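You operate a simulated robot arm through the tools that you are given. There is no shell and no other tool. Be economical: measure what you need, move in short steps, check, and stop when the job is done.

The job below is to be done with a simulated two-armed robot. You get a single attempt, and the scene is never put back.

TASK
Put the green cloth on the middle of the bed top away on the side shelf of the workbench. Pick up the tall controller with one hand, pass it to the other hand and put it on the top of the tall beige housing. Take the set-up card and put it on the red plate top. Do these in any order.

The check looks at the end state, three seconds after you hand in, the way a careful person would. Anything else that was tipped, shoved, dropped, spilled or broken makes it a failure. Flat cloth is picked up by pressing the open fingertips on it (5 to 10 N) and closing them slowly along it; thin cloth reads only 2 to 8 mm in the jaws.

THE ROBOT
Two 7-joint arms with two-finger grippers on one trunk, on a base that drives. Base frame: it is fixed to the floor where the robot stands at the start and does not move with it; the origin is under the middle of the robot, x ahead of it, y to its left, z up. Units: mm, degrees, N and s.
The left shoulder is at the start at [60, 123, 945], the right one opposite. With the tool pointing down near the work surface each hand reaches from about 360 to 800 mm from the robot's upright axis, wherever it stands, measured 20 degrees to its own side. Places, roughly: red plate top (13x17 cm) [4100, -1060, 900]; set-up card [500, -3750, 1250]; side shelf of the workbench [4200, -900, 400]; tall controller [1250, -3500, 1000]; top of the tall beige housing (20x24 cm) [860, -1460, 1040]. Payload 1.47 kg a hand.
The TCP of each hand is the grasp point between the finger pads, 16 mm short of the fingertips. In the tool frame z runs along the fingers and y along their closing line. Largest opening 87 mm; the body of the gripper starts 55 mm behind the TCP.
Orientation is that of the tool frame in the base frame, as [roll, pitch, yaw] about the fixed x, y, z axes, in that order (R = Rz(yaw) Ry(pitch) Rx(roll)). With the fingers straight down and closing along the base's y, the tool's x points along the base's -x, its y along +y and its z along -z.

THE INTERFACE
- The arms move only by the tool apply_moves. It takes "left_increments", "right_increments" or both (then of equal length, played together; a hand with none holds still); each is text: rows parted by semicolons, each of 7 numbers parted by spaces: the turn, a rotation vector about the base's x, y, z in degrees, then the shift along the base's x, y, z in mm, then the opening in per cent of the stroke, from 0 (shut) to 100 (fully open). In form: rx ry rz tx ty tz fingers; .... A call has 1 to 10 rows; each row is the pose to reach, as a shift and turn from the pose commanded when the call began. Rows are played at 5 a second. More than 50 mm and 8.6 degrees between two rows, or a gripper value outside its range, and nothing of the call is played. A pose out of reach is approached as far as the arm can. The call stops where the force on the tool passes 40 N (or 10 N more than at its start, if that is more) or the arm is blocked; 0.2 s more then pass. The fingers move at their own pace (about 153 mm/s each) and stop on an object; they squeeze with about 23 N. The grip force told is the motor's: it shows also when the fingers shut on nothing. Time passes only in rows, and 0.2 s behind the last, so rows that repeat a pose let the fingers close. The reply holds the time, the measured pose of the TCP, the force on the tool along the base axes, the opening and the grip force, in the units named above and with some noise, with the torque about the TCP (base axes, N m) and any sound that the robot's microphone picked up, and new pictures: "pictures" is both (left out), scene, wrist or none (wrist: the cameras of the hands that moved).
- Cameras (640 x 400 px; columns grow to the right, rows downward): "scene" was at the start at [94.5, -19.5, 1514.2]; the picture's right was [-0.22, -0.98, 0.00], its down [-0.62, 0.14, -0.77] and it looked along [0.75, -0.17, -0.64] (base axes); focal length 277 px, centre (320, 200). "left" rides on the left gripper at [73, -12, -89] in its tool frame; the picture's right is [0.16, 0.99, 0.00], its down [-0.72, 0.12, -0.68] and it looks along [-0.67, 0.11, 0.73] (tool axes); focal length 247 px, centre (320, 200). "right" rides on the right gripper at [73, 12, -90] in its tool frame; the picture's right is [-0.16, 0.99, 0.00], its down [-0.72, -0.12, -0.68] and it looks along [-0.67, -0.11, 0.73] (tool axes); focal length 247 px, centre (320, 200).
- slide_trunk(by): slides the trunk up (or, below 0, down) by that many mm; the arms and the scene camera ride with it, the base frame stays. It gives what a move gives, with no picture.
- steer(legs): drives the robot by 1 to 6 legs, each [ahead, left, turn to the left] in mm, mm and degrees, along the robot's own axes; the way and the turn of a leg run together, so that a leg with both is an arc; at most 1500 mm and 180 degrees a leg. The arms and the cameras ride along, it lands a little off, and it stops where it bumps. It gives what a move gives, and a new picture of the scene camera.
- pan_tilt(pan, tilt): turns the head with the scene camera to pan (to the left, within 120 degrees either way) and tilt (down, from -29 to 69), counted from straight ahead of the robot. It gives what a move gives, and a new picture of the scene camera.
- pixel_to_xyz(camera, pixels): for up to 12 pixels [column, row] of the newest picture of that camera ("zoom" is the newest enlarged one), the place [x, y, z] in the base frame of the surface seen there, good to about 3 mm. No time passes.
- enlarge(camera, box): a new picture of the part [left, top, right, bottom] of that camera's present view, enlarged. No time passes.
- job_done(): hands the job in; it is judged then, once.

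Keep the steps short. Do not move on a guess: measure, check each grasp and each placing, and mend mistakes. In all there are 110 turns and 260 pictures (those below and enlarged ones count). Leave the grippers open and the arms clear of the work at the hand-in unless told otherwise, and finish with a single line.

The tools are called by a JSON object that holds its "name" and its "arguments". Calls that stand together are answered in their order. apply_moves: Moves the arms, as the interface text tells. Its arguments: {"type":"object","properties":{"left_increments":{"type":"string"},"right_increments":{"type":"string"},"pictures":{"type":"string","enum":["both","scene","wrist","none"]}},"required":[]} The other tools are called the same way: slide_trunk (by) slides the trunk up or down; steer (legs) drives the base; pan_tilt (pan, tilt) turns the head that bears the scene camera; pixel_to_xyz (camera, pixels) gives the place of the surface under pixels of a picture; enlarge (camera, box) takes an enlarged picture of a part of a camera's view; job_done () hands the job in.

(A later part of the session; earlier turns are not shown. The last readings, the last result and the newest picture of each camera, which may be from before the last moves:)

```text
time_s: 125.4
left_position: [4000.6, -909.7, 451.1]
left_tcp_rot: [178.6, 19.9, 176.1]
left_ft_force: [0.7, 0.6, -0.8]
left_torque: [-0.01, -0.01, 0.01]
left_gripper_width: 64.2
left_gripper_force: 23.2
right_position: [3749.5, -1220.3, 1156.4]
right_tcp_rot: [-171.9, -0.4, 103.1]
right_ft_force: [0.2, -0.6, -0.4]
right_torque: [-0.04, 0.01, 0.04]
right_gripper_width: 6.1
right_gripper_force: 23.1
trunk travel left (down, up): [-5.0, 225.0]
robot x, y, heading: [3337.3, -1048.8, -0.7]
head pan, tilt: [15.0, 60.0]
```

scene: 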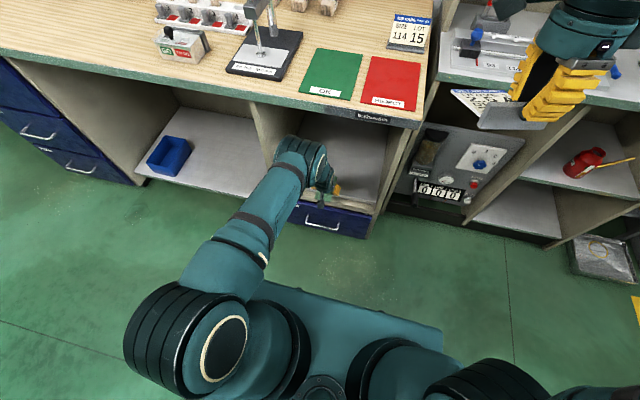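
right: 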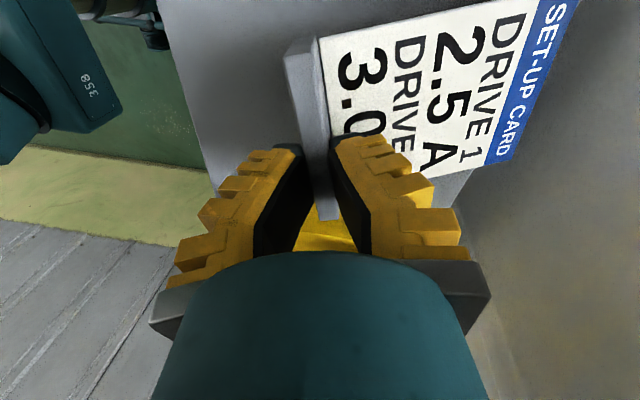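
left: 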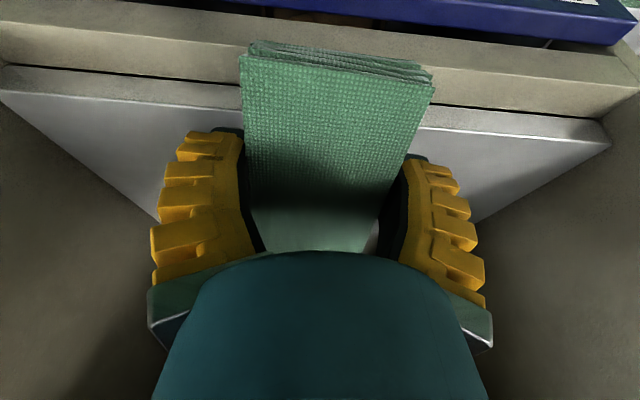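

Hand enters centred in the bay. Go 100 further, then down to light contact.

{"name": "apply_moves", "arguments": {"left_increments": "0 0 0 35 0 0 0; 0 0 0 70 0 0 0; 0 0 0 105 0 0 0; 0 0 0 105 0 -8 0; 0 0 0 105 0 -16 0; 0 0 0 105 0 -24 0; 0 0 0 105 0 -28 0", "pictures": "both"}}

```text
time_s: 127.0
left_position: [4066.9, -906.3, 453.1]
left_tcp_rot: [178.6, 20.0, 175.9]
left_ft_force: [0.3, 0.1, -0.9]
left_torque: [-0.01, -0.03, 0.01]
left_gripper_width: 63.8
left_gripper_force: 23.1
left hand out of reach, approached as far as the arm can: row 2, 3, 4, 5, 6, 7
right_position: [3748.6, -1221.2, 1156.8]
right_tcp_rot: [-171.9, -0.4, 103.2]
right_ft_force: [0.0, 0.8, -0.5]
right_torque: [0.0, 0.0, 0.0]
right_gripper_width: 5.8
right_gripper_force: 22.9
trunk travel left (down, up): [-5.0, 225.0]
robot x, y, heading: [3342.7, -1048.7, -0.9]
head pan, tilt: [15.0, 60.0]
```

scene: 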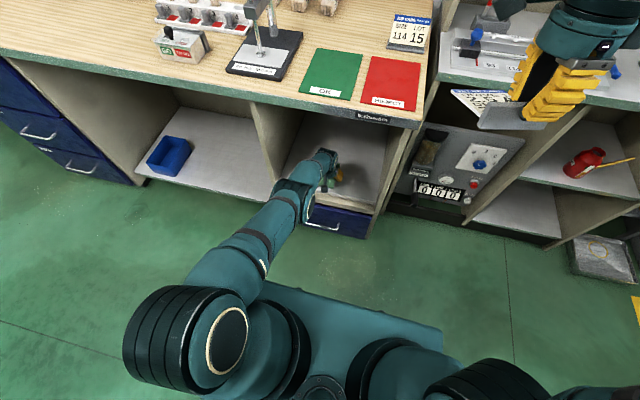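
left: 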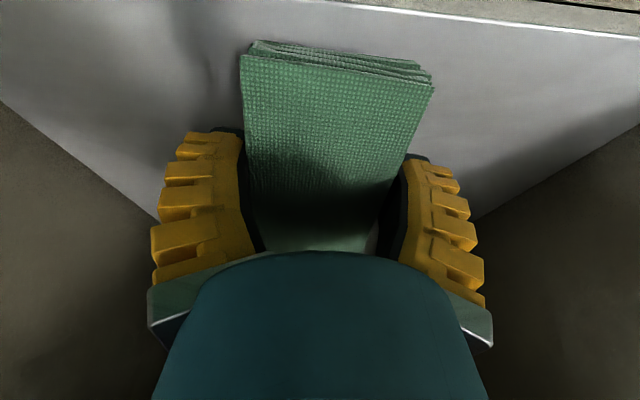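

Reach limit at x 4067. Drive the base 60 ahead (arm is straight, elbow clear), then lower.

{"name": "steer", "arguments": {"legs": [[70, 0, 0]]}}

{"name": "apply_moves", "arguments": {"left_increments": "0 0 0 -12 0 0 0; 0 0 0 -25 0 -8 0; 0 0 0 -25 0 -16 0; 0 0 0 -25 0 -22 0; 0 0 0 -25 0 -27 0", "pictures": "both"}}

```text
time_s: 128.1
left_position: [4137.5, -908.1, 453.2]
left_tcp_rot: [178.7, 19.9, 175.8]
left_ft_force: [-0.1, -0.4, -0.3]
left_torque: [-0.02, 0.02, 0.02]
left_gripper_width: 63.9
left_gripper_force: 23.2
right_position: [3820.7, -1222.4, 1155.7]
right_tcp_rot: [-171.9, -0.5, 103.1]
right_ft_force: [0.8, -0.1, -0.3]
right_torque: [0.0, 0.0, -0.01]
right_gripper_width: 6.0
right_gripper_force: 23.1
trunk travel left (down, up): [-5.0, 225.0]
robot x, y, heading: [3410.6, -1050.8, -1.1]
head pan, tilt: [15.0, 60.0]
```

scene: 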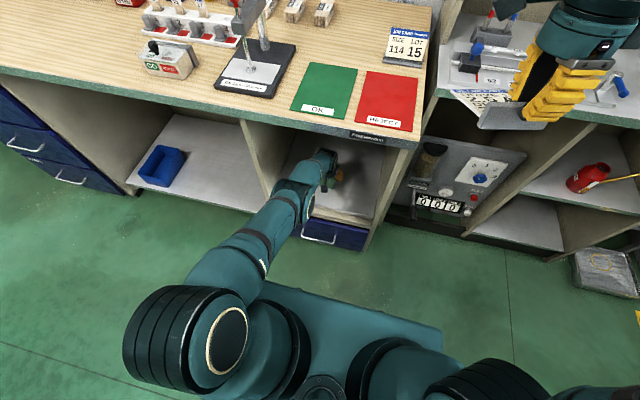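

```text
time_s: 129.3
left_position: [4111.0, -907.9, 426.6]
left_tcp_rot: [178.6, 20.0, 176.0]
left_ft_force: [0.0, -0.5, -0.2]
left_torque: [0.0, 0.03, -0.04]
left_gripper_width: 64.0
left_gripper_force: 23.4
right_position: [3819.9, -1222.2, 1155.8]
right_tcp_rot: [-171.9, -0.5, 103.1]
right_ft_force: [0.2, -0.1, -0.1]
right_torque: [-0.01, 0.0, 0.06]
right_gripper_width: 5.9
right_gripper_force: 23.1
trunk travel left (down, up): [-5.0, 225.0]
robot x, y, heading: [3411.3, -1050.7, -0.8]
head pan, tilt: [15.0, 60.0]
```

scene: 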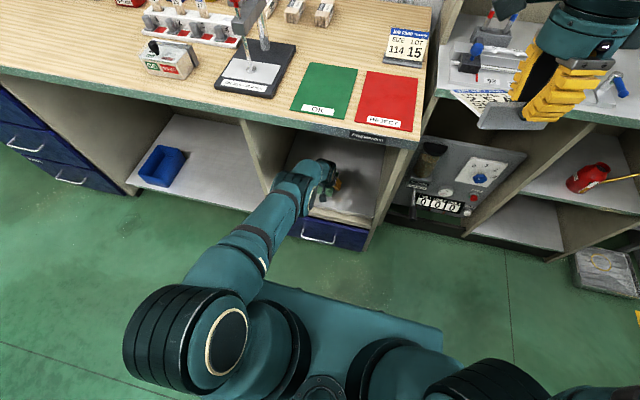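
left: 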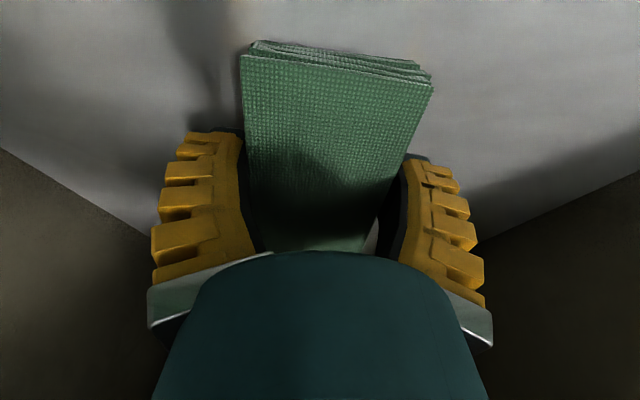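

No contact yet. Level the hand by 14° and lower gently to touch.

{"name": "apply_moves", "arguments": {"left_increments": "0 5 0 -4 0 -2 0; 0 10 0 -8 0 -5 0; 0 14 0 -10 0 -8 0; 0 14 0 -10 0 -11 0; 0 14 0 -10 0 -14 0", "pictures": "wrist"}}

```text
time_s: 130.5
left_position: [4075.9, -911.5, 428.0]
left_tcp_rot: [179.6, 6.0, 176.2]
left_ft_force: [0.4, -0.5, -0.6]
left_torque: [0.03, 0.0, -0.01]
left_gripper_width: 63.1
left_gripper_force: 23.1
left hand out of reach, approached as far as the arm can: row 2, 3, 4, 5
right_position: [3818.7, -1223.5, 1156.7]
right_tcp_rot: [-171.9, -0.5, 103.1]
right_ft_force: [0.1, -0.6, -0.7]
right_torque: [0.01, 0.03, 0.02]
right_gripper_width: 6.2
right_gripper_force: 22.4
trunk travel left (down, up): [-5.0, 225.0]
robot x, y, heading: [3408.9, -1047.6, -0.9]
head pan, tilt: [15.0, 60.0]
```

left: 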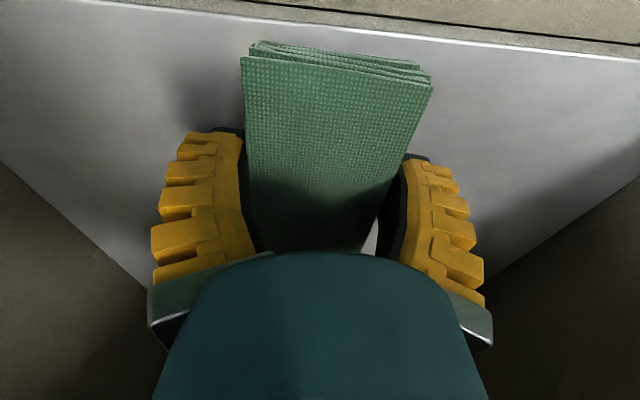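

Out of reach again; drive 45 more, then lower.

{"name": "steer", "arguments": {"legs": [[50, 0, 0]]}}

{"name": "apply_moves", "arguments": {"left_increments": "0 0 0 -15 0 0 0; 0 0 0 -25 0 -6 0; 0 0 0 -25 0 -12 0; 0 0 0 -25 0 -15 0; 0 0 0 -25 0 -18 0", "pictures": "wrist"}}

```text
time_s: 131.4
left_position: [4124.8, -911.4, 427.8]
left_tcp_rot: [179.6, 6.0, 176.1]
left_ft_force: [-0.9, 0.2, 0.0]
left_torque: [-0.02, 0.02, 0.01]
left_gripper_width: 63.2
left_gripper_force: 22.6
right_position: [3868.7, -1223.4, 1155.5]
right_tcp_rot: [-171.9, -0.4, 103.2]
right_ft_force: [0.5, -0.2, -0.6]
right_torque: [0.01, 0.02, -0.02]
right_gripper_width: 6.1
right_gripper_force: 22.6
trunk travel left (down, up): [-5.0, 225.0]
robot x, y, heading: [3462.3, -1050.1, -0.7]
head pan, tilt: [15.0, 60.0]
```

scene: 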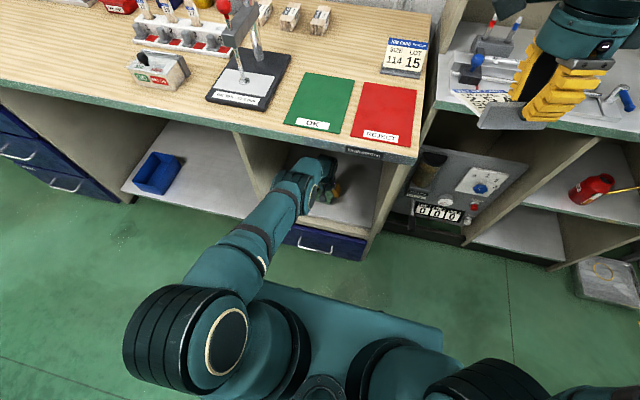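

```text
time_s: 132.6
left_position: [4101.4, -911.2, 411.3]
left_tcp_rot: [179.6, 6.2, 176.1]
left_ft_force: [4.1, 0.1, 9.6]
left_torque: [0.04, 0.4, -0.02]
left_gripper_width: 64.4
left_gripper_force: 23.2
right_position: [3867.5, -1224.2, 1156.1]
right_tcp_rot: [-172.0, -0.5, 103.1]
right_ft_force: [-0.6, 0.3, -0.8]
right_torque: [-0.02, 0.0, 0.01]
right_gripper_width: 6.1
right_gripper_force: 22.8
trunk travel left (down, up): [-5.0, 225.0]
robot x, y, heading: [3461.5, -1051.7, -0.8]
head pan, tilt: [15.0, 60.0]
```

left: 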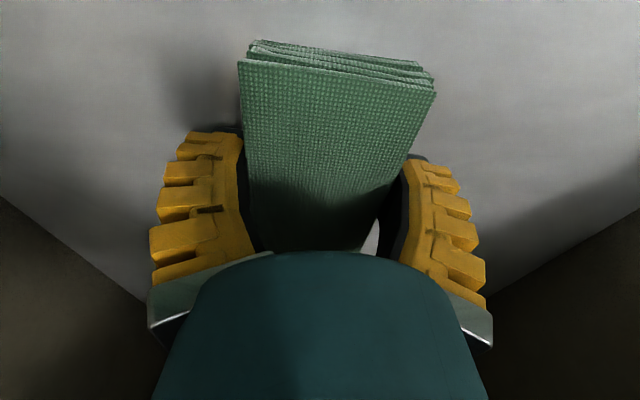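

Contact on the shelf (≈10 N) at z 411. Open the fingers and rise 40 mm.

{"name": "apply_moves", "arguments": {"left_increments": "0 0 0 0 0 2 85; 0 0 0 0 0 2 100; 0 0 0 0 0 2 100; 0 0 0 0 0 20 100; 0 0 0 -5 0 45 100", "pictures": "wrist"}}

```text
time_s: 134.0
left_position: [4057.4, -913.0, 425.0]
left_tcp_rot: [180.0, 2.3, 175.8]
left_ft_force: [0.8, -0.3, 0.7]
left_torque: [0.02, -0.01, 0.0]
left_gripper_width: 86.9
left_gripper_force: 0.0
right_position: [3866.5, -1220.5, 1157.5]
right_tcp_rot: [-171.9, -0.5, 103.2]
right_ft_force: [-0.4, 0.3, 0.0]
right_torque: [-0.04, 0.01, 0.01]
right_gripper_width: 6.0
right_gripper_force: 23.1
trunk travel left (down, up): [-5.0, 225.0]
robot x, y, heading: [3456.8, -1051.3, -0.6]
head pan, tilt: [15.0, 60.0]
stopped in row 5 (left hand): the arm was blocked; the commanded pose is now the measured one
```

left: 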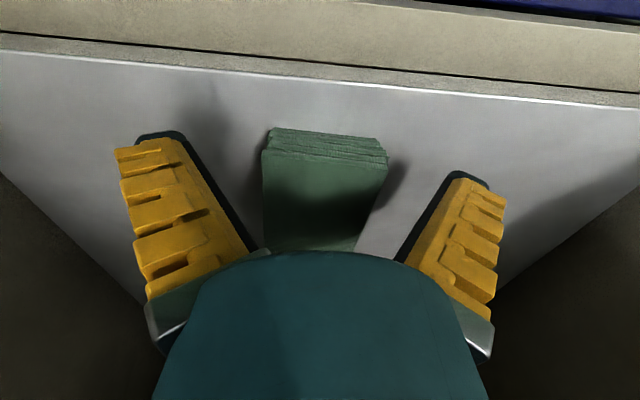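

The cloth is released and lies flat. The arm reported blocked; look at the scene to see what's close.

{"name": "enlarge", "arguments": {"camera": "scene", "box": [200, 80, 456, 240]}}

{"name": "pixel_to_xyz", "arguments": {"camera": "zoom", "pixels": [[300, 200], [260, 230], [230, 260], [180, 330], [130, 390], [340, 190], [330, 170], [250, 200]]}}

```text
2.50 times, centred on (328, 160) of scene
```

zoom: 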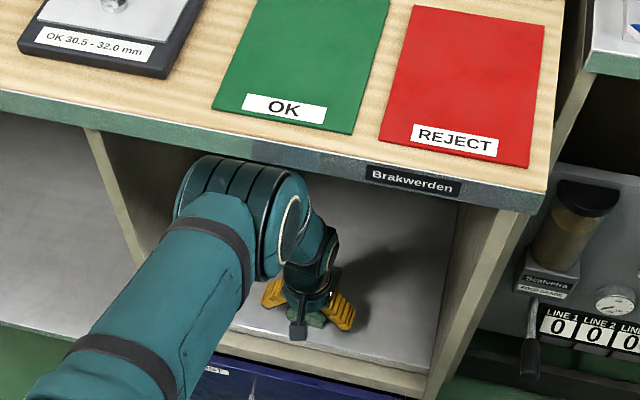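

```text
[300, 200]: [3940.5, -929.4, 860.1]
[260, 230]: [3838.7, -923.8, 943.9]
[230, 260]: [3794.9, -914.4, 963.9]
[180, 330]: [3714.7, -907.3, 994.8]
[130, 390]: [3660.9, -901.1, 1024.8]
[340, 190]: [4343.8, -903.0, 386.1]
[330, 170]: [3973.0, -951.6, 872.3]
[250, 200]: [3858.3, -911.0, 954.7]
```

The elbow is against the bench's front edge. The fingers straddle the cloth freely (tips z≈409, 23 mm above shelf), so backing the base straight out is safe. Drive back 430.

{"name": "steer", "arguments": {"legs": [[-150, 0, 0], [-280, 0, 0]]}}

{"name": "pan_tilt", "arguments": {"pan": 8, "tilt": 42}}

{"name": "enlarge", "arguments": {"camera": "scene", "box": [220, 130, 460, 280]}}

```text
time_s: 136.6
left_position: [3721.6, -907.4, 425.2]
left_tcp_rot: [179.9, 2.4, 175.9]
left_ft_force: [0.5, -0.3, -0.4]
left_torque: [-0.03, 0.03, -0.01]
left_gripper_width: 86.8
left_gripper_force: 0.0
right_position: [3528.5, -1216.9, 1156.9]
right_tcp_rot: [-171.9, -0.6, 103.4]
right_ft_force: [1.0, -1.1, -0.1]
right_torque: [0.02, 0.06, 0.02]
right_gripper_width: 6.0
right_gripper_force: 22.8
trunk travel left (down, up): [-5.0, 225.0]
robot x, y, heading: [3116.3, -1044.6, -0.5]
head pan, tilt: [15.0, 60.0]
stopped in leg 2: the robot was blocked; the commanded pose is now the measured one
```

scene: 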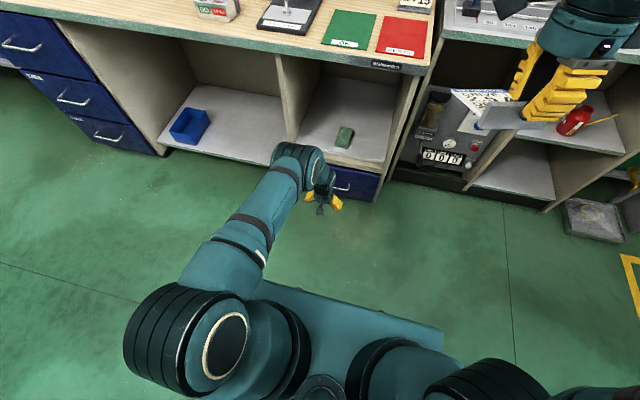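

```text
time_s: 137.4
left_position: [3720.0, -908.5, 427.7]
left_tcp_rot: [179.8, 2.6, 175.9]
left_ft_force: [0.2, 0.4, -0.6]
left_torque: [0.01, -0.03, -0.02]
left_gripper_width: 87.0
left_gripper_force: 0.1
right_position: [3527.0, -1216.4, 1157.1]
right_tcp_rot: [-172.1, -0.5, 103.4]
right_ft_force: [-0.3, 0.2, -0.5]
right_torque: [0.01, 0.01, -0.02]
right_gripper_width: 5.7
right_gripper_force: 23.0
trunk travel left (down, up): [-5.0, 225.0]
robot x, y, heading: [3118.1, -1047.2, -0.6]
head pan, tilt: [8.0, 42.0]
```

scene: 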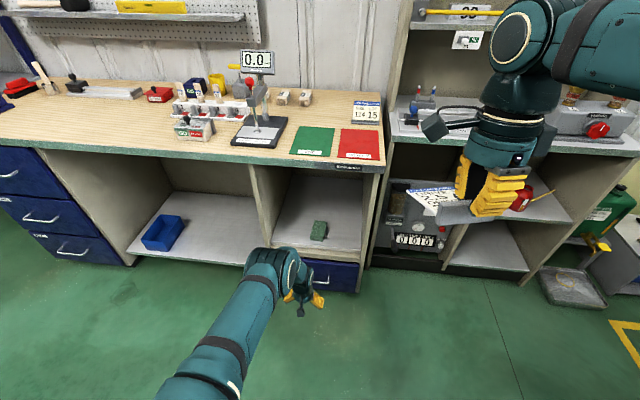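

```text
2.67 times, centred on (340, 205) of scene
```

zoom: 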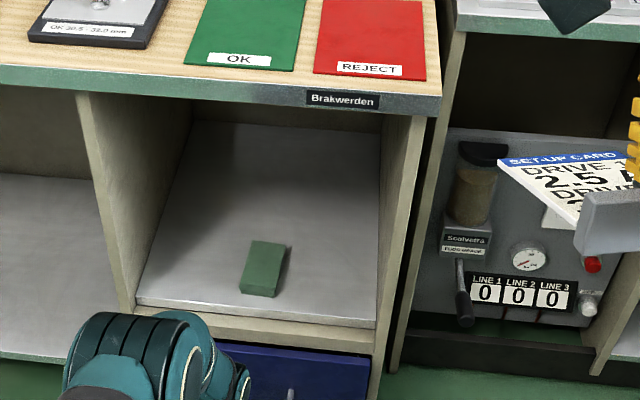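

Cloth rests on the side shelf. The base's back touched the cart; move 70 ahead and check the cart against the earlier reading (x≈2831).

{"name": "steer", "arguments": {"legs": [[80, 0, 0]]}}

{"name": "pan_tilt", "arguments": {"pan": 120, "tilt": 35}}

```text
time_s: 138.4
left_position: [3799.8, -910.2, 425.3]
left_tcp_rot: [179.9, 2.5, 175.9]
left_ft_force: [0.2, -1.0, 0.6]
left_torque: [0.02, 0.06, -0.03]
left_gripper_width: 87.0
left_gripper_force: 0.0
right_position: [3606.3, -1217.3, 1156.9]
right_tcp_rot: [-172.0, -0.6, 103.4]
right_ft_force: [-0.1, 0.5, -1.6]
right_torque: [0.02, 0.06, 0.02]
right_gripper_width: 5.9
right_gripper_force: 22.9
trunk travel left (down, up): [-5.0, 225.0]
robot x, y, heading: [3200.1, -1044.9, -0.9]
head pan, tilt: [8.0, 42.0]
```

scene: 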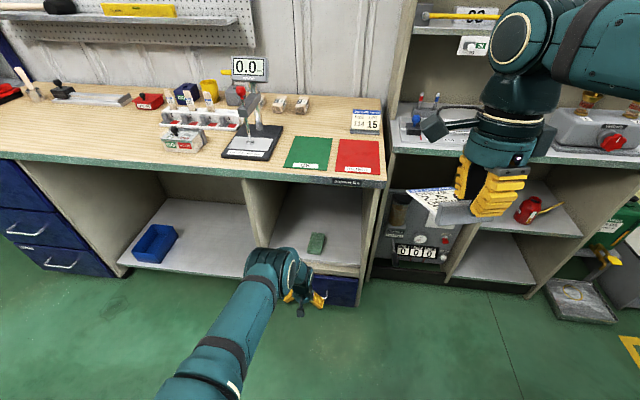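

```text
time_s: 140.3
left_position: [3799.0, -909.5, 426.6]
left_tcp_rot: [179.8, 2.6, 175.9]
left_ft_force: [-1.2, 0.0, 0.0]
left_torque: [-0.03, 0.0, 0.02]
left_gripper_width: 86.9
left_gripper_force: 0.0
right_position: [3605.5, -1217.7, 1158.4]
right_tcp_rot: [-172.1, -0.5, 103.3]
right_ft_force: [-0.4, -0.4, -1.5]
right_torque: [0.0, 0.0, -0.01]
right_gripper_width: 6.3
right_gripper_force: 23.3
trunk travel left (down, up): [-5.0, 225.0]
robot x, y, heading: [3196.0, -1041.3, -0.6]
head pan, tilt: [120.0, 35.0]
```

scene: 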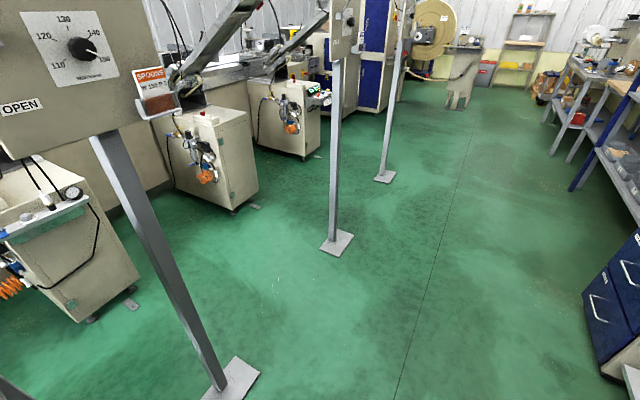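

I'll check the cart later when turned. Now raise the left arm in front of the bench, and simultaneously turn the right hand (fingers toward forward) so the card comes upright, for a hand-to-hand regrasp.

{"name": "apply_moves", "arguments": {"left_increments": "0 0 0 -15 0 47 100; 0 0 0 -30 0 94 100; 0 0 0 -45 0 141 100; 0 0 0 -60 0 188 100; 0 0 0 -75 0 235 100; 0 0 0 -90 0 282 100; 0 0 0 -105 0 329 100; 0 0 0 -120 0 376 100; 0 0 0 -135 0 423 100; 0 0 0 -150 0 470 100", "right_increments": "0.93 -7.96 -1.11 0 0 0 0; 1.86 -15.9 -2.22 0 0 0 0; 2.79 -23.9 -3.33 0 0 0 0; 3.72 -31.8 -4.44 0 0 0 0; 4.65 -39.8 -5.55 0 0 0 0; 5.58 -47.8 -6.66 0 0 0 0; 6.5 -55.7 -7.77 0 0 0 0; 7.44 -63.7 -8.88 0 0 0 0; 8.37 -71.6 -10 0 0 0 0; 9.3 -79.6 -11.1 0 0 0 0", "pictures": "none"}}

{"name": "slide_trunk", "arguments": {"by": 105}}

{"name": "pan_tilt", "arguments": {"pan": 0, "tilt": 35}}

```text
time_s: 142.5
left_position: [3645.8, -909.0, 895.6]
left_tcp_rot: [179.8, 2.7, 176.1]
left_ft_force: [0.1, 0.3, -0.1]
left_torque: [0.01, -0.03, -0.02]
left_gripper_width: 86.9
left_gripper_force: 0.0
right_position: [3608.2, -1216.5, 1159.6]
right_tcp_rot: [108.0, 0.0, 90.6]
right_ft_force: [-0.8, -0.5, 0.1]
right_torque: [0.02, 0.02, -0.03]
right_gripper_width: 6.3
right_gripper_force: 22.7
right hand out of reach, approached as far as the arm can: row 10
trunk travel left (down, up): [-5.0, 225.0]
robot x, y, heading: [3198.4, -1046.0, -0.8]
head pan, tilt: [120.0, 35.0]
```

```text
time_s: 143.9
left_position: [3647.7, -909.3, 998.8]
left_tcp_rot: [179.8, 2.5, 175.9]
left_ft_force: [-0.3, 0.6, -0.2]
left_torque: [-0.01, -0.02, 0.01]
left_gripper_width: 87.0
left_gripper_force: 0.0
right_position: [3608.3, -1217.4, 1265.7]
right_tcp_rot: [108.1, -0.1, 90.4]
right_ft_force: [-0.3, -0.2, -0.6]
right_torque: [-0.07, 0.06, 0.0]
right_gripper_width: 5.6
right_gripper_force: 23.1
trunk travel left (down, up): [-110.0, 120.0]
robot x, y, heading: [3198.9, -1049.7, -0.5]
head pan, tilt: [120.0, 35.0]
```

```text
time_s: 145.9
left_position: [3647.6, -908.7, 999.6]
left_tcp_rot: [179.7, 2.6, 175.9]
left_ft_force: [0.0, 0.2, -0.1]
left_torque: [-0.02, -0.02, -0.01]
left_gripper_width: 87.0
left_gripper_force: 0.1
right_position: [3609.0, -1217.1, 1266.3]
right_tcp_rot: [108.0, -0.1, 90.5]
right_ft_force: [0.1, 0.5, -0.7]
right_torque: [0.01, 0.04, -0.01]
right_gripper_width: 6.0
right_gripper_force: 22.8
trunk travel left (down, up): [-110.0, 120.0]
robot x, y, heading: [3202.7, -1045.4, -0.8]
head pan, tilt: [0.0, 35.0]
```

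scene: 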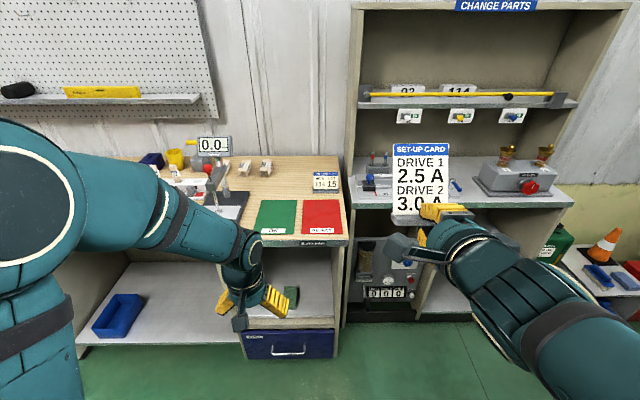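

The card is nearly upright; the right hand was at its limit close to the body. Move it forward/left and finish the tilt, while raising the left hand to the side.

{"name": "apply_moves", "arguments": {"left_increments": "0 0 0 0 12 40 100; 0 0 0 0 25 80 100; 0 0 0 0 37 120 100; 0 0 0 0 50 160 100; 0 0 0 0 50 200 100; 0 0 0 0 50 240 100; 0 0 0 0 50 280 100", "right_increments": "0 0 0 30 25 -15 0; 0 0 0 60 50 -30 0; 0 0 0 90 75 -45 0; 0 0 0 120 105 -60 0; 0 -7 0 120 105 -60 0; 0 -14 0 120 105 -60 0; 0 -20 0 120 105 -60 0", "pictures": "both"}}

```text
time_s: 147.5
left_position: [3647.3, -860.3, 1279.3]
left_tcp_rot: [179.8, 2.6, 176.0]
left_ft_force: [0.0, -0.4, 0.1]
left_torque: [0.01, 0.03, 0.03]
left_gripper_width: 86.9
left_gripper_force: 0.1
right_position: [3728.8, -1113.9, 1206.9]
right_tcp_rot: [88.1, 0.0, 90.5]
right_ft_force: [0.3, 0.3, -0.5]
right_torque: [-0.02, 0.01, 0.02]
right_gripper_width: 5.7
right_gripper_force: 22.5
trunk travel left (down, up): [-110.0, 120.0]
robot x, y, heading: [3199.4, -1047.4, -0.6]
head pan, tilt: [0.0, 35.0]
```

scene: 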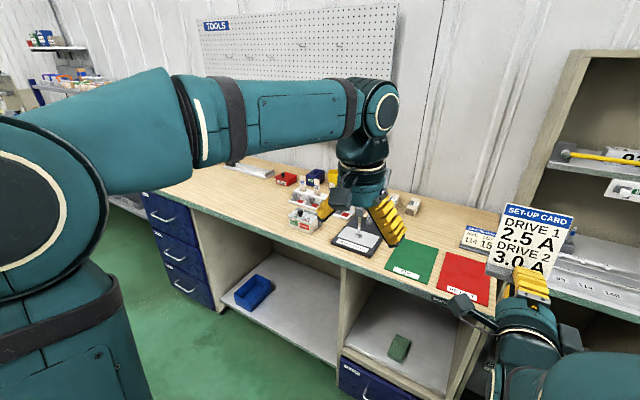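
right: 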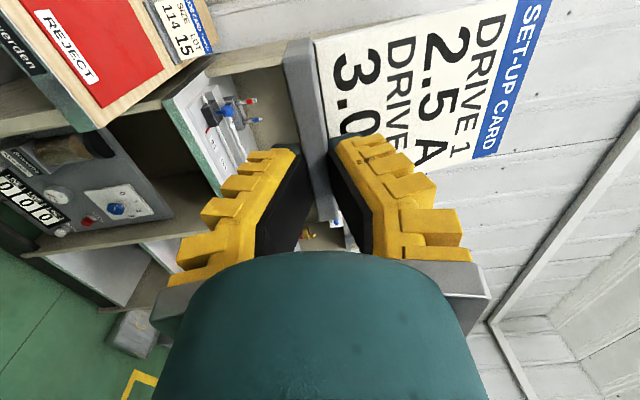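
left: 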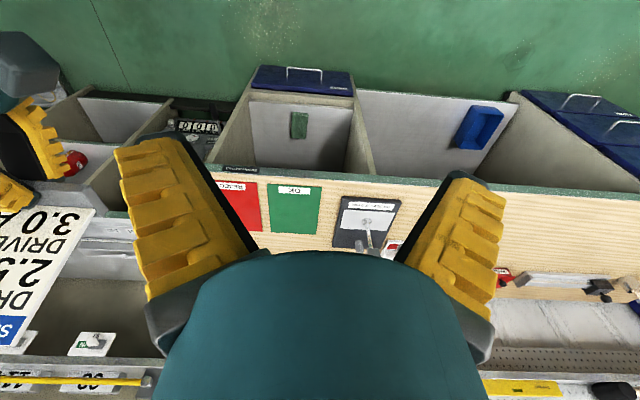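

Card is upright now. Measure its edges in the scene picture.

{"name": "pixel_to_xyz", "arguments": {"camera": "scene", "pixels": [[507, 207], [572, 220], [520, 255], [540, 235], [490, 270], [550, 285], [535, 212]]}}

{"name": "enlarge", "arguments": {"camera": "scene", "box": [450, 190, 610, 290]}}

```text
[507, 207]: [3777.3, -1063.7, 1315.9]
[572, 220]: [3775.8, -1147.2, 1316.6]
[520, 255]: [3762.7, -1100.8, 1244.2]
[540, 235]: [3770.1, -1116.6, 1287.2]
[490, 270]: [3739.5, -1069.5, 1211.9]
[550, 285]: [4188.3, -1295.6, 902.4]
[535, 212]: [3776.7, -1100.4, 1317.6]
```

```text
4.00 times, centred on (530, 240) of scene
```

zoom: 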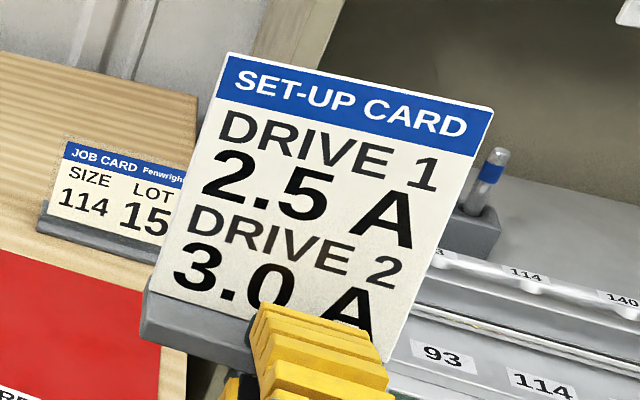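

Card: top edge z≈1317 at x≈3777, y −1064…−1147, leaning back 11° (foot level). Bring the right hand closer (−70,+60,−100) and turn the left hand by −85° above it.

{"name": "apply_moves", "arguments": {"left_increments": "0 0 -8.5 0 0 10 80; 0 0 -17 0 0 20 60; 0 0 -25.5 0 0 30 60; 0 0 -34 0 0 40 60; 0 0 -42.5 12 -30 40 60; 0 0 -51 25 -60 40 60; 0 0 -59.5 38 -90 40 60; 0 0 -68 50 -120 40 60; 0 0 -76.5 62 -150 40 60; 0 0 -85 72 -185 40 60", "right_increments": "0 0 0 -18 15 -25 0; 0 0 0 -35 30 -50 0; 0 0 0 -52 45 -75 0; 0 0 0 -70 60 -100 0; 0 0 0 -70 60 -100 0; 0 0 0 -70 60 -100 0; 0 0 0 -70 60 -100 0; 0 0 0 -70 60 -100 0; 0 0 0 -70 60 -100 0; 0 0 0 -70 60 -100 0", "pictures": "both"}}

```text
time_s: 149.7
left_position: [3719.5, -1045.9, 1318.0]
left_tcp_rot: [179.9, 2.5, 90.7]
left_ft_force: [-0.2, -0.2, 0.4]
left_torque: [0.03, 0.03, -0.01]
left_gripper_width: 57.5
left_gripper_force: 3.5
right_position: [3662.2, -1055.6, 1105.8]
right_tcp_rot: [88.3, -0.4, 89.8]
right_ft_force: [0.1, 0.1, -0.9]
right_torque: [0.0, 0.03, -0.01]
right_gripper_width: 5.9
right_gripper_force: 23.4
trunk travel left (down, up): [-110.0, 120.0]
robot x, y, heading: [3201.8, -1044.7, -0.4]
head pan, tilt: [0.0, 35.0]
```

scene: 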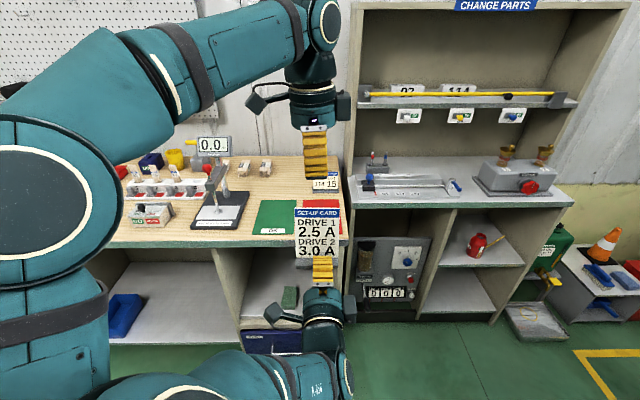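
right: 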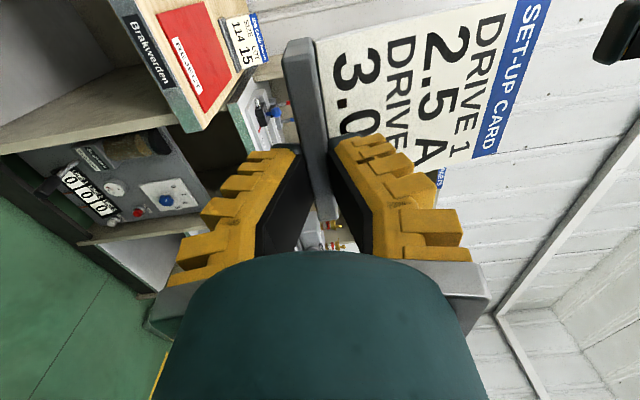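
left: 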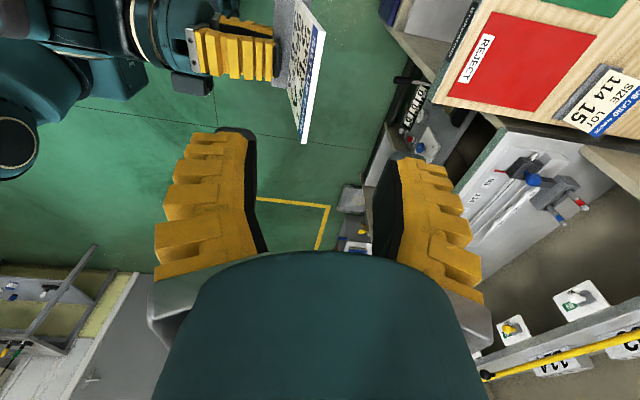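

Measure card edges from scene and left camera.

{"name": "pixel_to_xyz", "arguments": {"camera": "scene", "pixels": [[298, 212], [337, 212], [318, 213], [317, 235], [298, 250], [335, 250]]}}

{"name": "pixel_to_xyz", "arguments": {"camera": "left", "pixels": [[322, 40], [307, 135], [314, 90], [300, 60], [318, 60]]}}

{"name": "enlarge", "arguments": {"camera": "left", "box": [200, 0, 360, 100]}}

```text
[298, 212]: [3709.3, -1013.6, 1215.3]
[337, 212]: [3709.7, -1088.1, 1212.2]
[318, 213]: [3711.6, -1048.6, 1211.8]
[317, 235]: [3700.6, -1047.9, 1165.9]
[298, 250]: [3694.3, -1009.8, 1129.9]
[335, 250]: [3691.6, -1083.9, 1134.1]
```

```text
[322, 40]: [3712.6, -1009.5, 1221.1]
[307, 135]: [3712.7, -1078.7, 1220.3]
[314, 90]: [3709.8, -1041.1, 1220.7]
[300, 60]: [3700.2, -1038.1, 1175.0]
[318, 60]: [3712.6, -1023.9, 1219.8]
```

```text
4.00 times, centred on (280, 50) of left
```

zoom: 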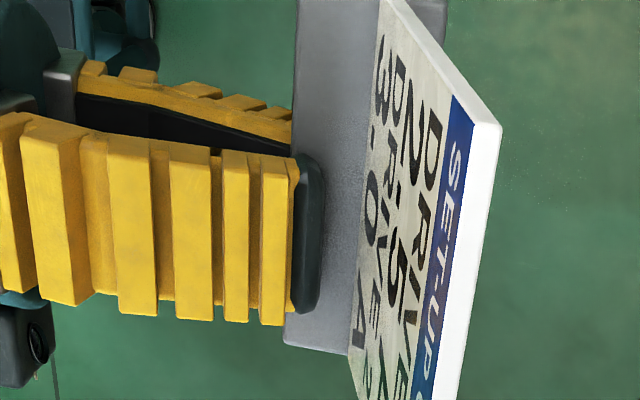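

Card top centre (3712,−1048,1220), ~5 mm thick. Tilt left hand 11° to match, and descend to TCP (3707,−1048,1192) with fingers open 57 mm.

{"name": "apply_moves", "arguments": {"left_increments": "1.2 5.5 -0.4 0 -1 -30 60; 2.5 11 -0.7 -1 -2 -67 60; 2.5 11 -0.7 -5 -2 -87 60; 2.5 11 -0.7 -9 -2 -107 60; 2.5 11 -0.7 -12.5 -2 -126 60", "pictures": "both"}}

{"name": "enlarge", "arguments": {"camera": "left", "box": [160, 20, 480, 220]}}

```text
time_s: 150.9
left_position: [3707.2, -1046.7, 1194.2]
left_tcp_rot: [-169.3, -0.1, 90.5]
left_ft_force: [0.3, -0.2, 0.7]
left_torque: [0.0, 0.03, -0.01]
left_gripper_width: 57.3
left_gripper_force: 4.2
right_position: [3661.7, -1055.7, 1104.9]
right_tcp_rot: [88.3, -0.1, 89.7]
right_ft_force: [-0.2, 1.7, -1.0]
right_torque: [-0.04, 0.03, 0.01]
right_gripper_width: 5.8
right_gripper_force: 22.6
trunk travel left (down, up): [-110.0, 120.0]
robot x, y, heading: [3198.4, -1046.1, -0.7]
head pan, tilt: [0.0, 35.0]
```

scene: 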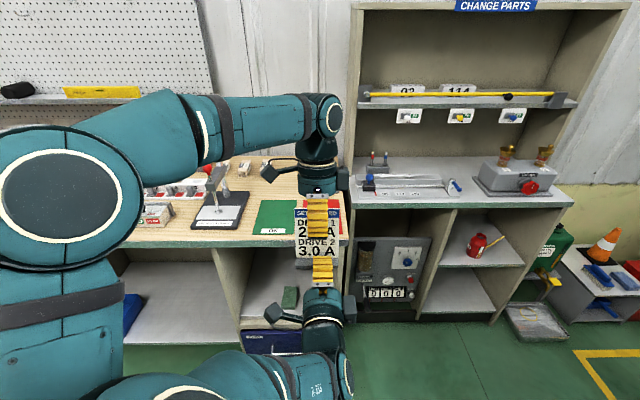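
left: 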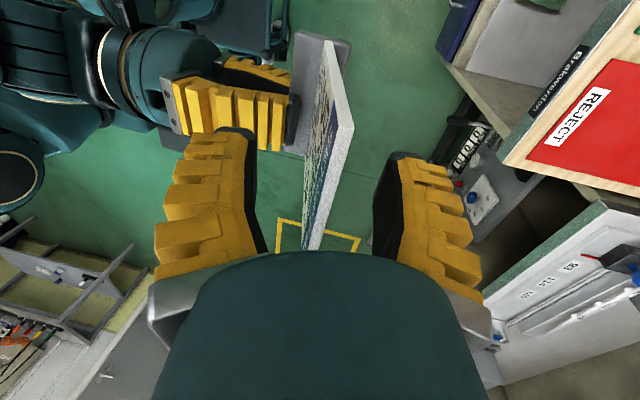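

```text
2.00 times, centred on (320, 120) of left
```

zoom: 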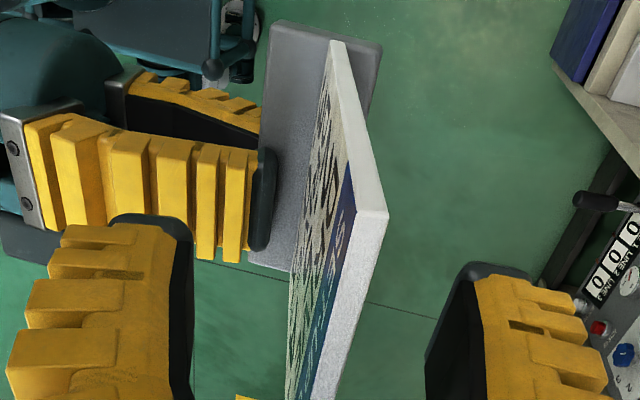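

The card is between the left fingers. Close the left hand.

{"name": "apply_moves", "arguments": {"left_increments": "0 0 0 0 0 0 40; 0 0 0 0 0 0 20; 0 0 0 0 0 0 8; 0 0 0 0 0 0 0; 0 0 0 0 0 0 0; 0 0 0 0 0 0 0", "pictures": "wrist"}}

```text
time_s: 152.3
left_position: [3707.8, -1047.1, 1194.1]
left_tcp_rot: [-169.2, 0.0, 90.4]
left_ft_force: [1.3, -0.1, 4.7]
left_torque: [-0.07, 0.03, -0.21]
left_gripper_width: 6.1
left_gripper_force: 22.7
right_position: [3661.3, -1055.3, 1105.3]
right_tcp_rot: [88.3, 0.0, 89.8]
right_ft_force: [-1.1, -0.7, -3.4]
right_torque: [0.0, 0.05, 0.21]
right_gripper_width: 6.0
right_gripper_force: 23.1
trunk travel left (down, up): [-110.0, 120.0]
robot x, y, heading: [3200.1, -1047.8, -0.8]
head pan, tilt: [0.0, 35.0]
```

left: 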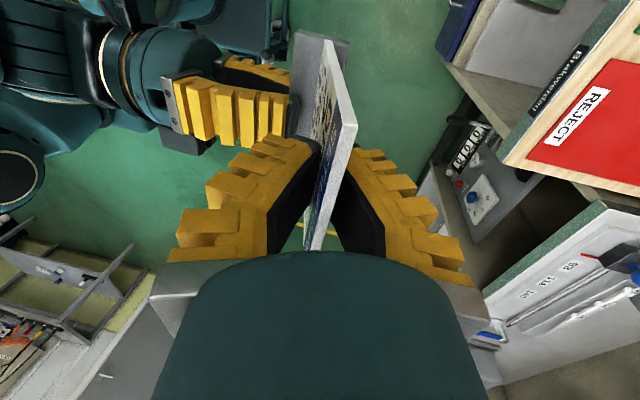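

Left holds the card (6.1 mm, 22.7 N). Open the right hand slightly and withdraw it toward the robot.

{"name": "apply_moves", "arguments": {"right_increments": "0 0 0 0 0 0 25; 0 0 0 0 0 0 40; 0 0 0 0 0 0 40; 0 0 0 -20 0 0 40; 0 0 0 -45 0 0 40; 0 0 0 -70 -20 0 40; 0 0 0 -80 -60 0 40; 0 0 0 -80 -105 0 40", "pictures": "both"}}

{"name": "enlarge", "arguments": {"camera": "left", "box": [160, 20, 480, 220]}}

```text
time_s: 154.1
left_position: [3709.4, -1047.7, 1193.2]
left_tcp_rot: [-169.1, 0.0, 90.3]
left_ft_force: [-0.4, 0.7, -0.3]
left_torque: [0.04, 0.0, 0.02]
left_gripper_width: 6.1
left_gripper_force: 22.7
right_position: [3681.0, -1077.7, 1091.3]
right_tcp_rot: [88.1, 0.2, 90.7]
right_ft_force: [-0.1, -0.7, -0.3]
right_torque: [-0.02, 0.05, 0.04]
right_gripper_width: 40.7
right_gripper_force: 4.4
right hand out of reach, approached as far as the arm can: row 4, 5, 6, 7, 8
trunk travel left (down, up): [-110.0, 120.0]
robot x, y, heading: [3198.8, -1047.1, -0.7]
head pan, tilt: [0.0, 35.0]
```

scene: 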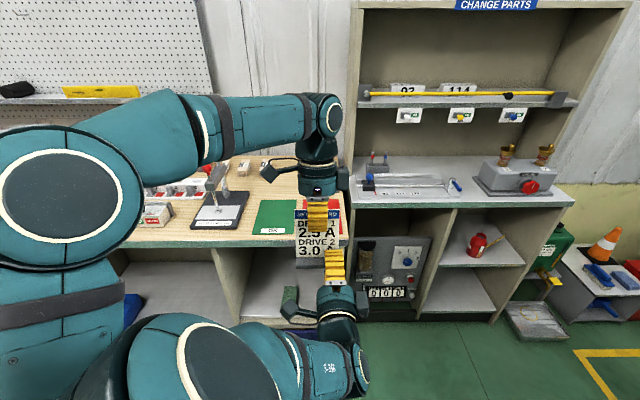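
right: 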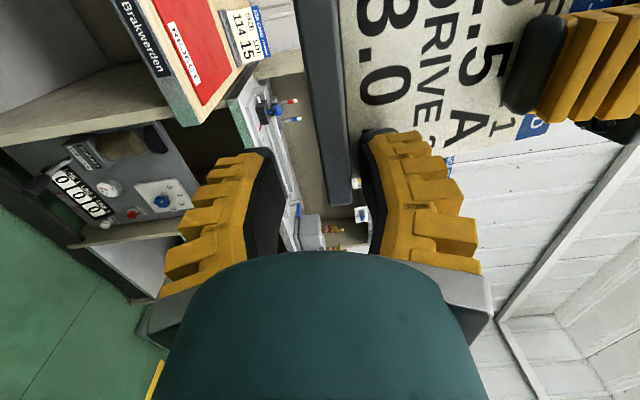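

```text
2.00 times, centred on (320, 120) of left
```

zoom: 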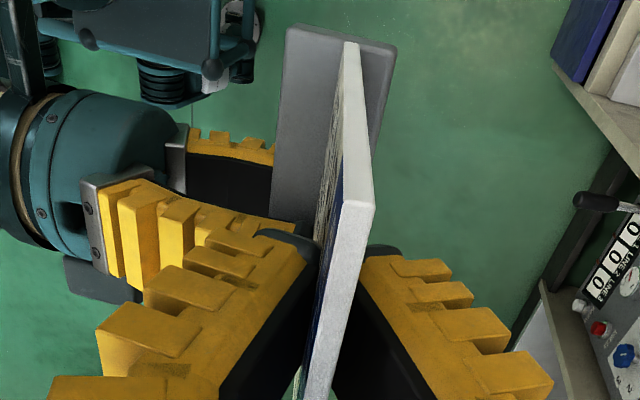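

The card is held by the left alone; the right hand can't retreat further in x. Move it sideways (−y) in a small step to see how it responds.

{"name": "apply_moves", "arguments": {"right_increments": "0 0 0 0 -15 0 46; 0 0 0 0 -30 0 46", "pictures": "none"}}

```text
time_s: 154.7
left_position: [3707.8, -1046.6, 1195.0]
left_tcp_rot: [-169.2, -0.1, 90.5]
left_ft_force: [0.6, 0.5, 0.4]
left_torque: [0.06, -0.06, 0.02]
left_gripper_width: 6.2
left_gripper_force: 22.5
right_position: [3692.9, -1104.0, 1092.5]
right_tcp_rot: [88.0, 0.1, 90.7]
right_ft_force: [-0.8, -0.7, -0.7]
right_torque: [0.01, -0.03, 0.0]
right_gripper_width: 45.8
right_gripper_force: 4.2
right hand out of reach, approached as far as the arm can: row 1, 2
trunk travel left (down, up): [-110.0, 120.0]
robot x, y, heading: [3199.4, -1049.1, -0.6]
head pan, tilt: [0.0, 35.0]
```

It responds; keep going −y, then tilt the right fingers back down and away.

{"name": "apply_moves", "arguments": {"right_increments": "0 0 0 0 -30 0 46; 0 0 0 10 -60 0 46; 0 5 0 20 -90 0 46; 0 13 0 20 -120 0 46; 0 21 0 10 -140 20 46; 0 29 0 0 -150 40 46; 0 37 0 -10 -160 60 46; 0 45 0 -20 -160 80 46; 0 53 0 -30 -160 100 46; 0 61 0 -40 -160 100 46", "pictures": "scene"}}

{"name": "enlarge", "arguments": {"camera": "scene", "box": [230, 140, 422, 260]}}

```text
time_s: 156.9
left_position: [3707.9, -1048.2, 1194.0]
left_tcp_rot: [-169.3, -0.2, 90.4]
left_ft_force: [0.6, 0.4, -0.9]
left_torque: [0.03, 0.0, 0.01]
left_gripper_width: 5.8
left_gripper_force: 23.3
right_position: [3653.1, -1263.9, 1191.8]
right_tcp_rot: [149.1, -0.5, 90.4]
right_ft_force: [0.0, -0.4, 0.3]
right_torque: [-0.03, 0.0, -0.01]
right_gripper_width: 45.6
right_gripper_force: 4.3
right hand out of reach, approached as far as the arm can: row 1, 2, 3, 4
trunk travel left (down, up): [-110.0, 120.0]
robot x, y, heading: [3197.8, -1047.6, -1.1]
head pan, tilt: [0.0, 35.0]
```

scene: 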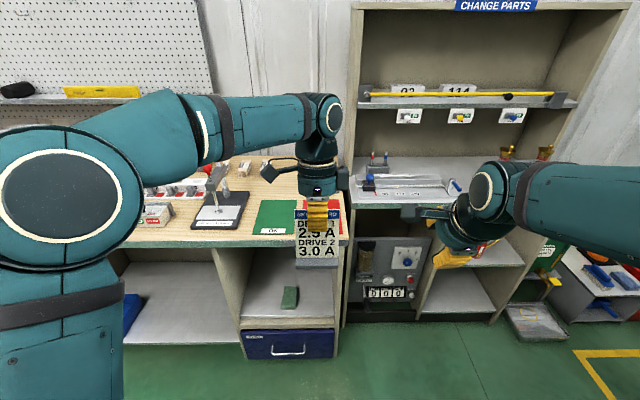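

```text
3.33 times, centred on (326, 200) of scene
```

zoom: 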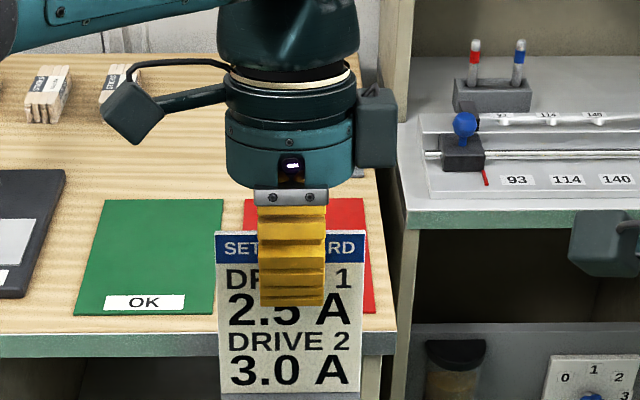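

The left hand alone holds the card upright. Drive ahead 300 (foot at z≈1100, above the bench), then re-measure plate and card.

{"name": "steer", "arguments": {"legs": [[300, 0, 0]]}}

{"name": "pan_tilt", "arguments": {"pan": -5, "tilt": 45}}

{"name": "enlarge", "arguments": {"camera": "scene", "box": [200, 100, 440, 250]}}

```text
time_s: 159.0
left_position: [4008.7, -1049.1, 1193.3]
left_tcp_rot: [-169.2, 0.0, 90.4]
left_ft_force: [1.1, 0.1, 0.5]
left_torque: [0.01, 0.03, 0.01]
left_gripper_width: 6.1
left_gripper_force: 22.8
right_position: [3954.3, -1268.5, 1189.4]
right_tcp_rot: [149.1, -0.4, 90.5]
right_ft_force: [0.8, 0.4, 0.2]
right_torque: [-0.01, 0.02, 0.01]
right_gripper_width: 45.8
right_gripper_force: 4.1
trunk travel left (down, up): [-110.0, 120.0]
robot x, y, heading: [3500.0, -1049.7, -0.8]
head pan, tilt: [0.0, 35.0]
```

scene: 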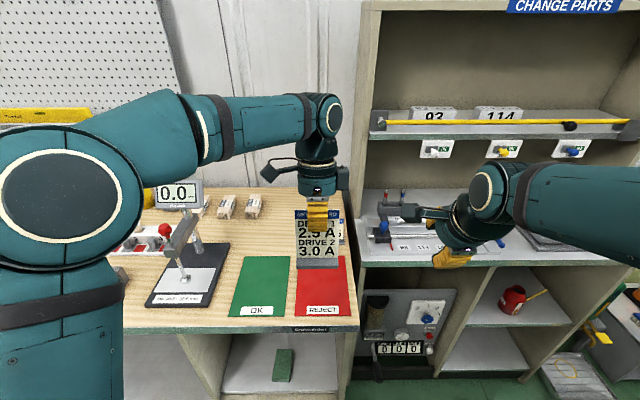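

```text
time_s: 159.7
left_position: [4008.1, -1049.9, 1194.4]
left_tcp_rot: [-169.2, -0.1, 90.6]
left_ft_force: [0.0, 1.1, 0.1]
left_torque: [0.02, -0.01, -0.03]
left_gripper_width: 5.9
left_gripper_force: 22.8
right_position: [3953.5, -1266.9, 1191.3]
right_tcp_rot: [148.9, -0.4, 90.4]
right_ft_force: [-0.9, 0.3, 0.3]
right_torque: [0.01, -0.01, 0.01]
right_gripper_width: 45.5
right_gripper_force: 4.1
trunk travel left (down, up): [-110.0, 120.0]
robot x, y, heading: [3499.4, -1048.3, -0.6]
head pan, tilt: [-5.0, 45.0]
```

scene: 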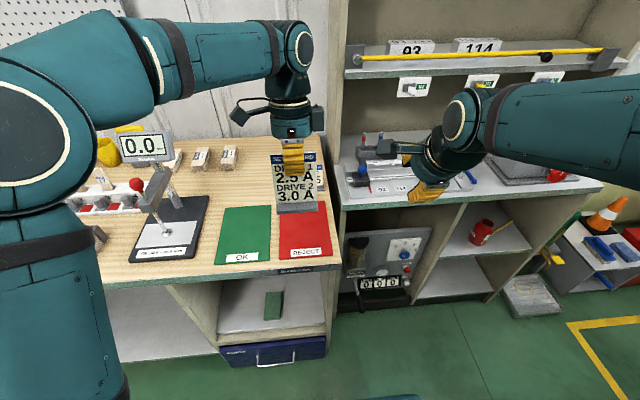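

```text
2.67 times, centred on (320, 175) of scene
```

zoom: 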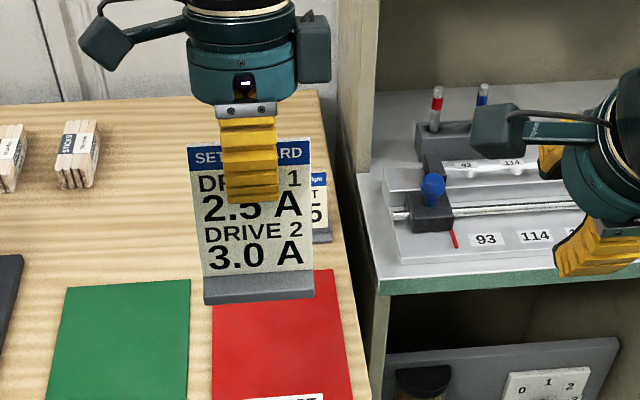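

Measure plate corners and foot.

{"name": "pixel_to_xyz", "arguments": {"camera": "zoom", "pixels": [[215, 315], [330, 275], [350, 395], [216, 395], [280, 340], [207, 300], [313, 292], [207, 285], [312, 275], [260, 290], [205, 275], [305, 265]]}}

{"name": "pixel_to_xyz", "arguments": {"camera": "scene", "pixels": [[281, 262], [332, 256], [322, 203], [305, 230], [317, 175]]}}

```text
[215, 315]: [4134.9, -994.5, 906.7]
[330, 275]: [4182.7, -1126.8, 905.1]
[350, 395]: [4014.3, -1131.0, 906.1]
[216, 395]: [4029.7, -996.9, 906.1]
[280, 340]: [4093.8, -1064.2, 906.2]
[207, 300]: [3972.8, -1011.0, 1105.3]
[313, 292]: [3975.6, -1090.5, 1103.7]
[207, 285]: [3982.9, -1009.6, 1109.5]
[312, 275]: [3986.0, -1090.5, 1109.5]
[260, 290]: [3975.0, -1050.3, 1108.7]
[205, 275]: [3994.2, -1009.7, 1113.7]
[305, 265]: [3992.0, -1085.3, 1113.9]
```

```text
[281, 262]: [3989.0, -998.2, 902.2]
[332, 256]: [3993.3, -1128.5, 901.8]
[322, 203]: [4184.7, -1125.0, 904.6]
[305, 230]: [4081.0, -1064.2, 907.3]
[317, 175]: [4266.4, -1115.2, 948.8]
```

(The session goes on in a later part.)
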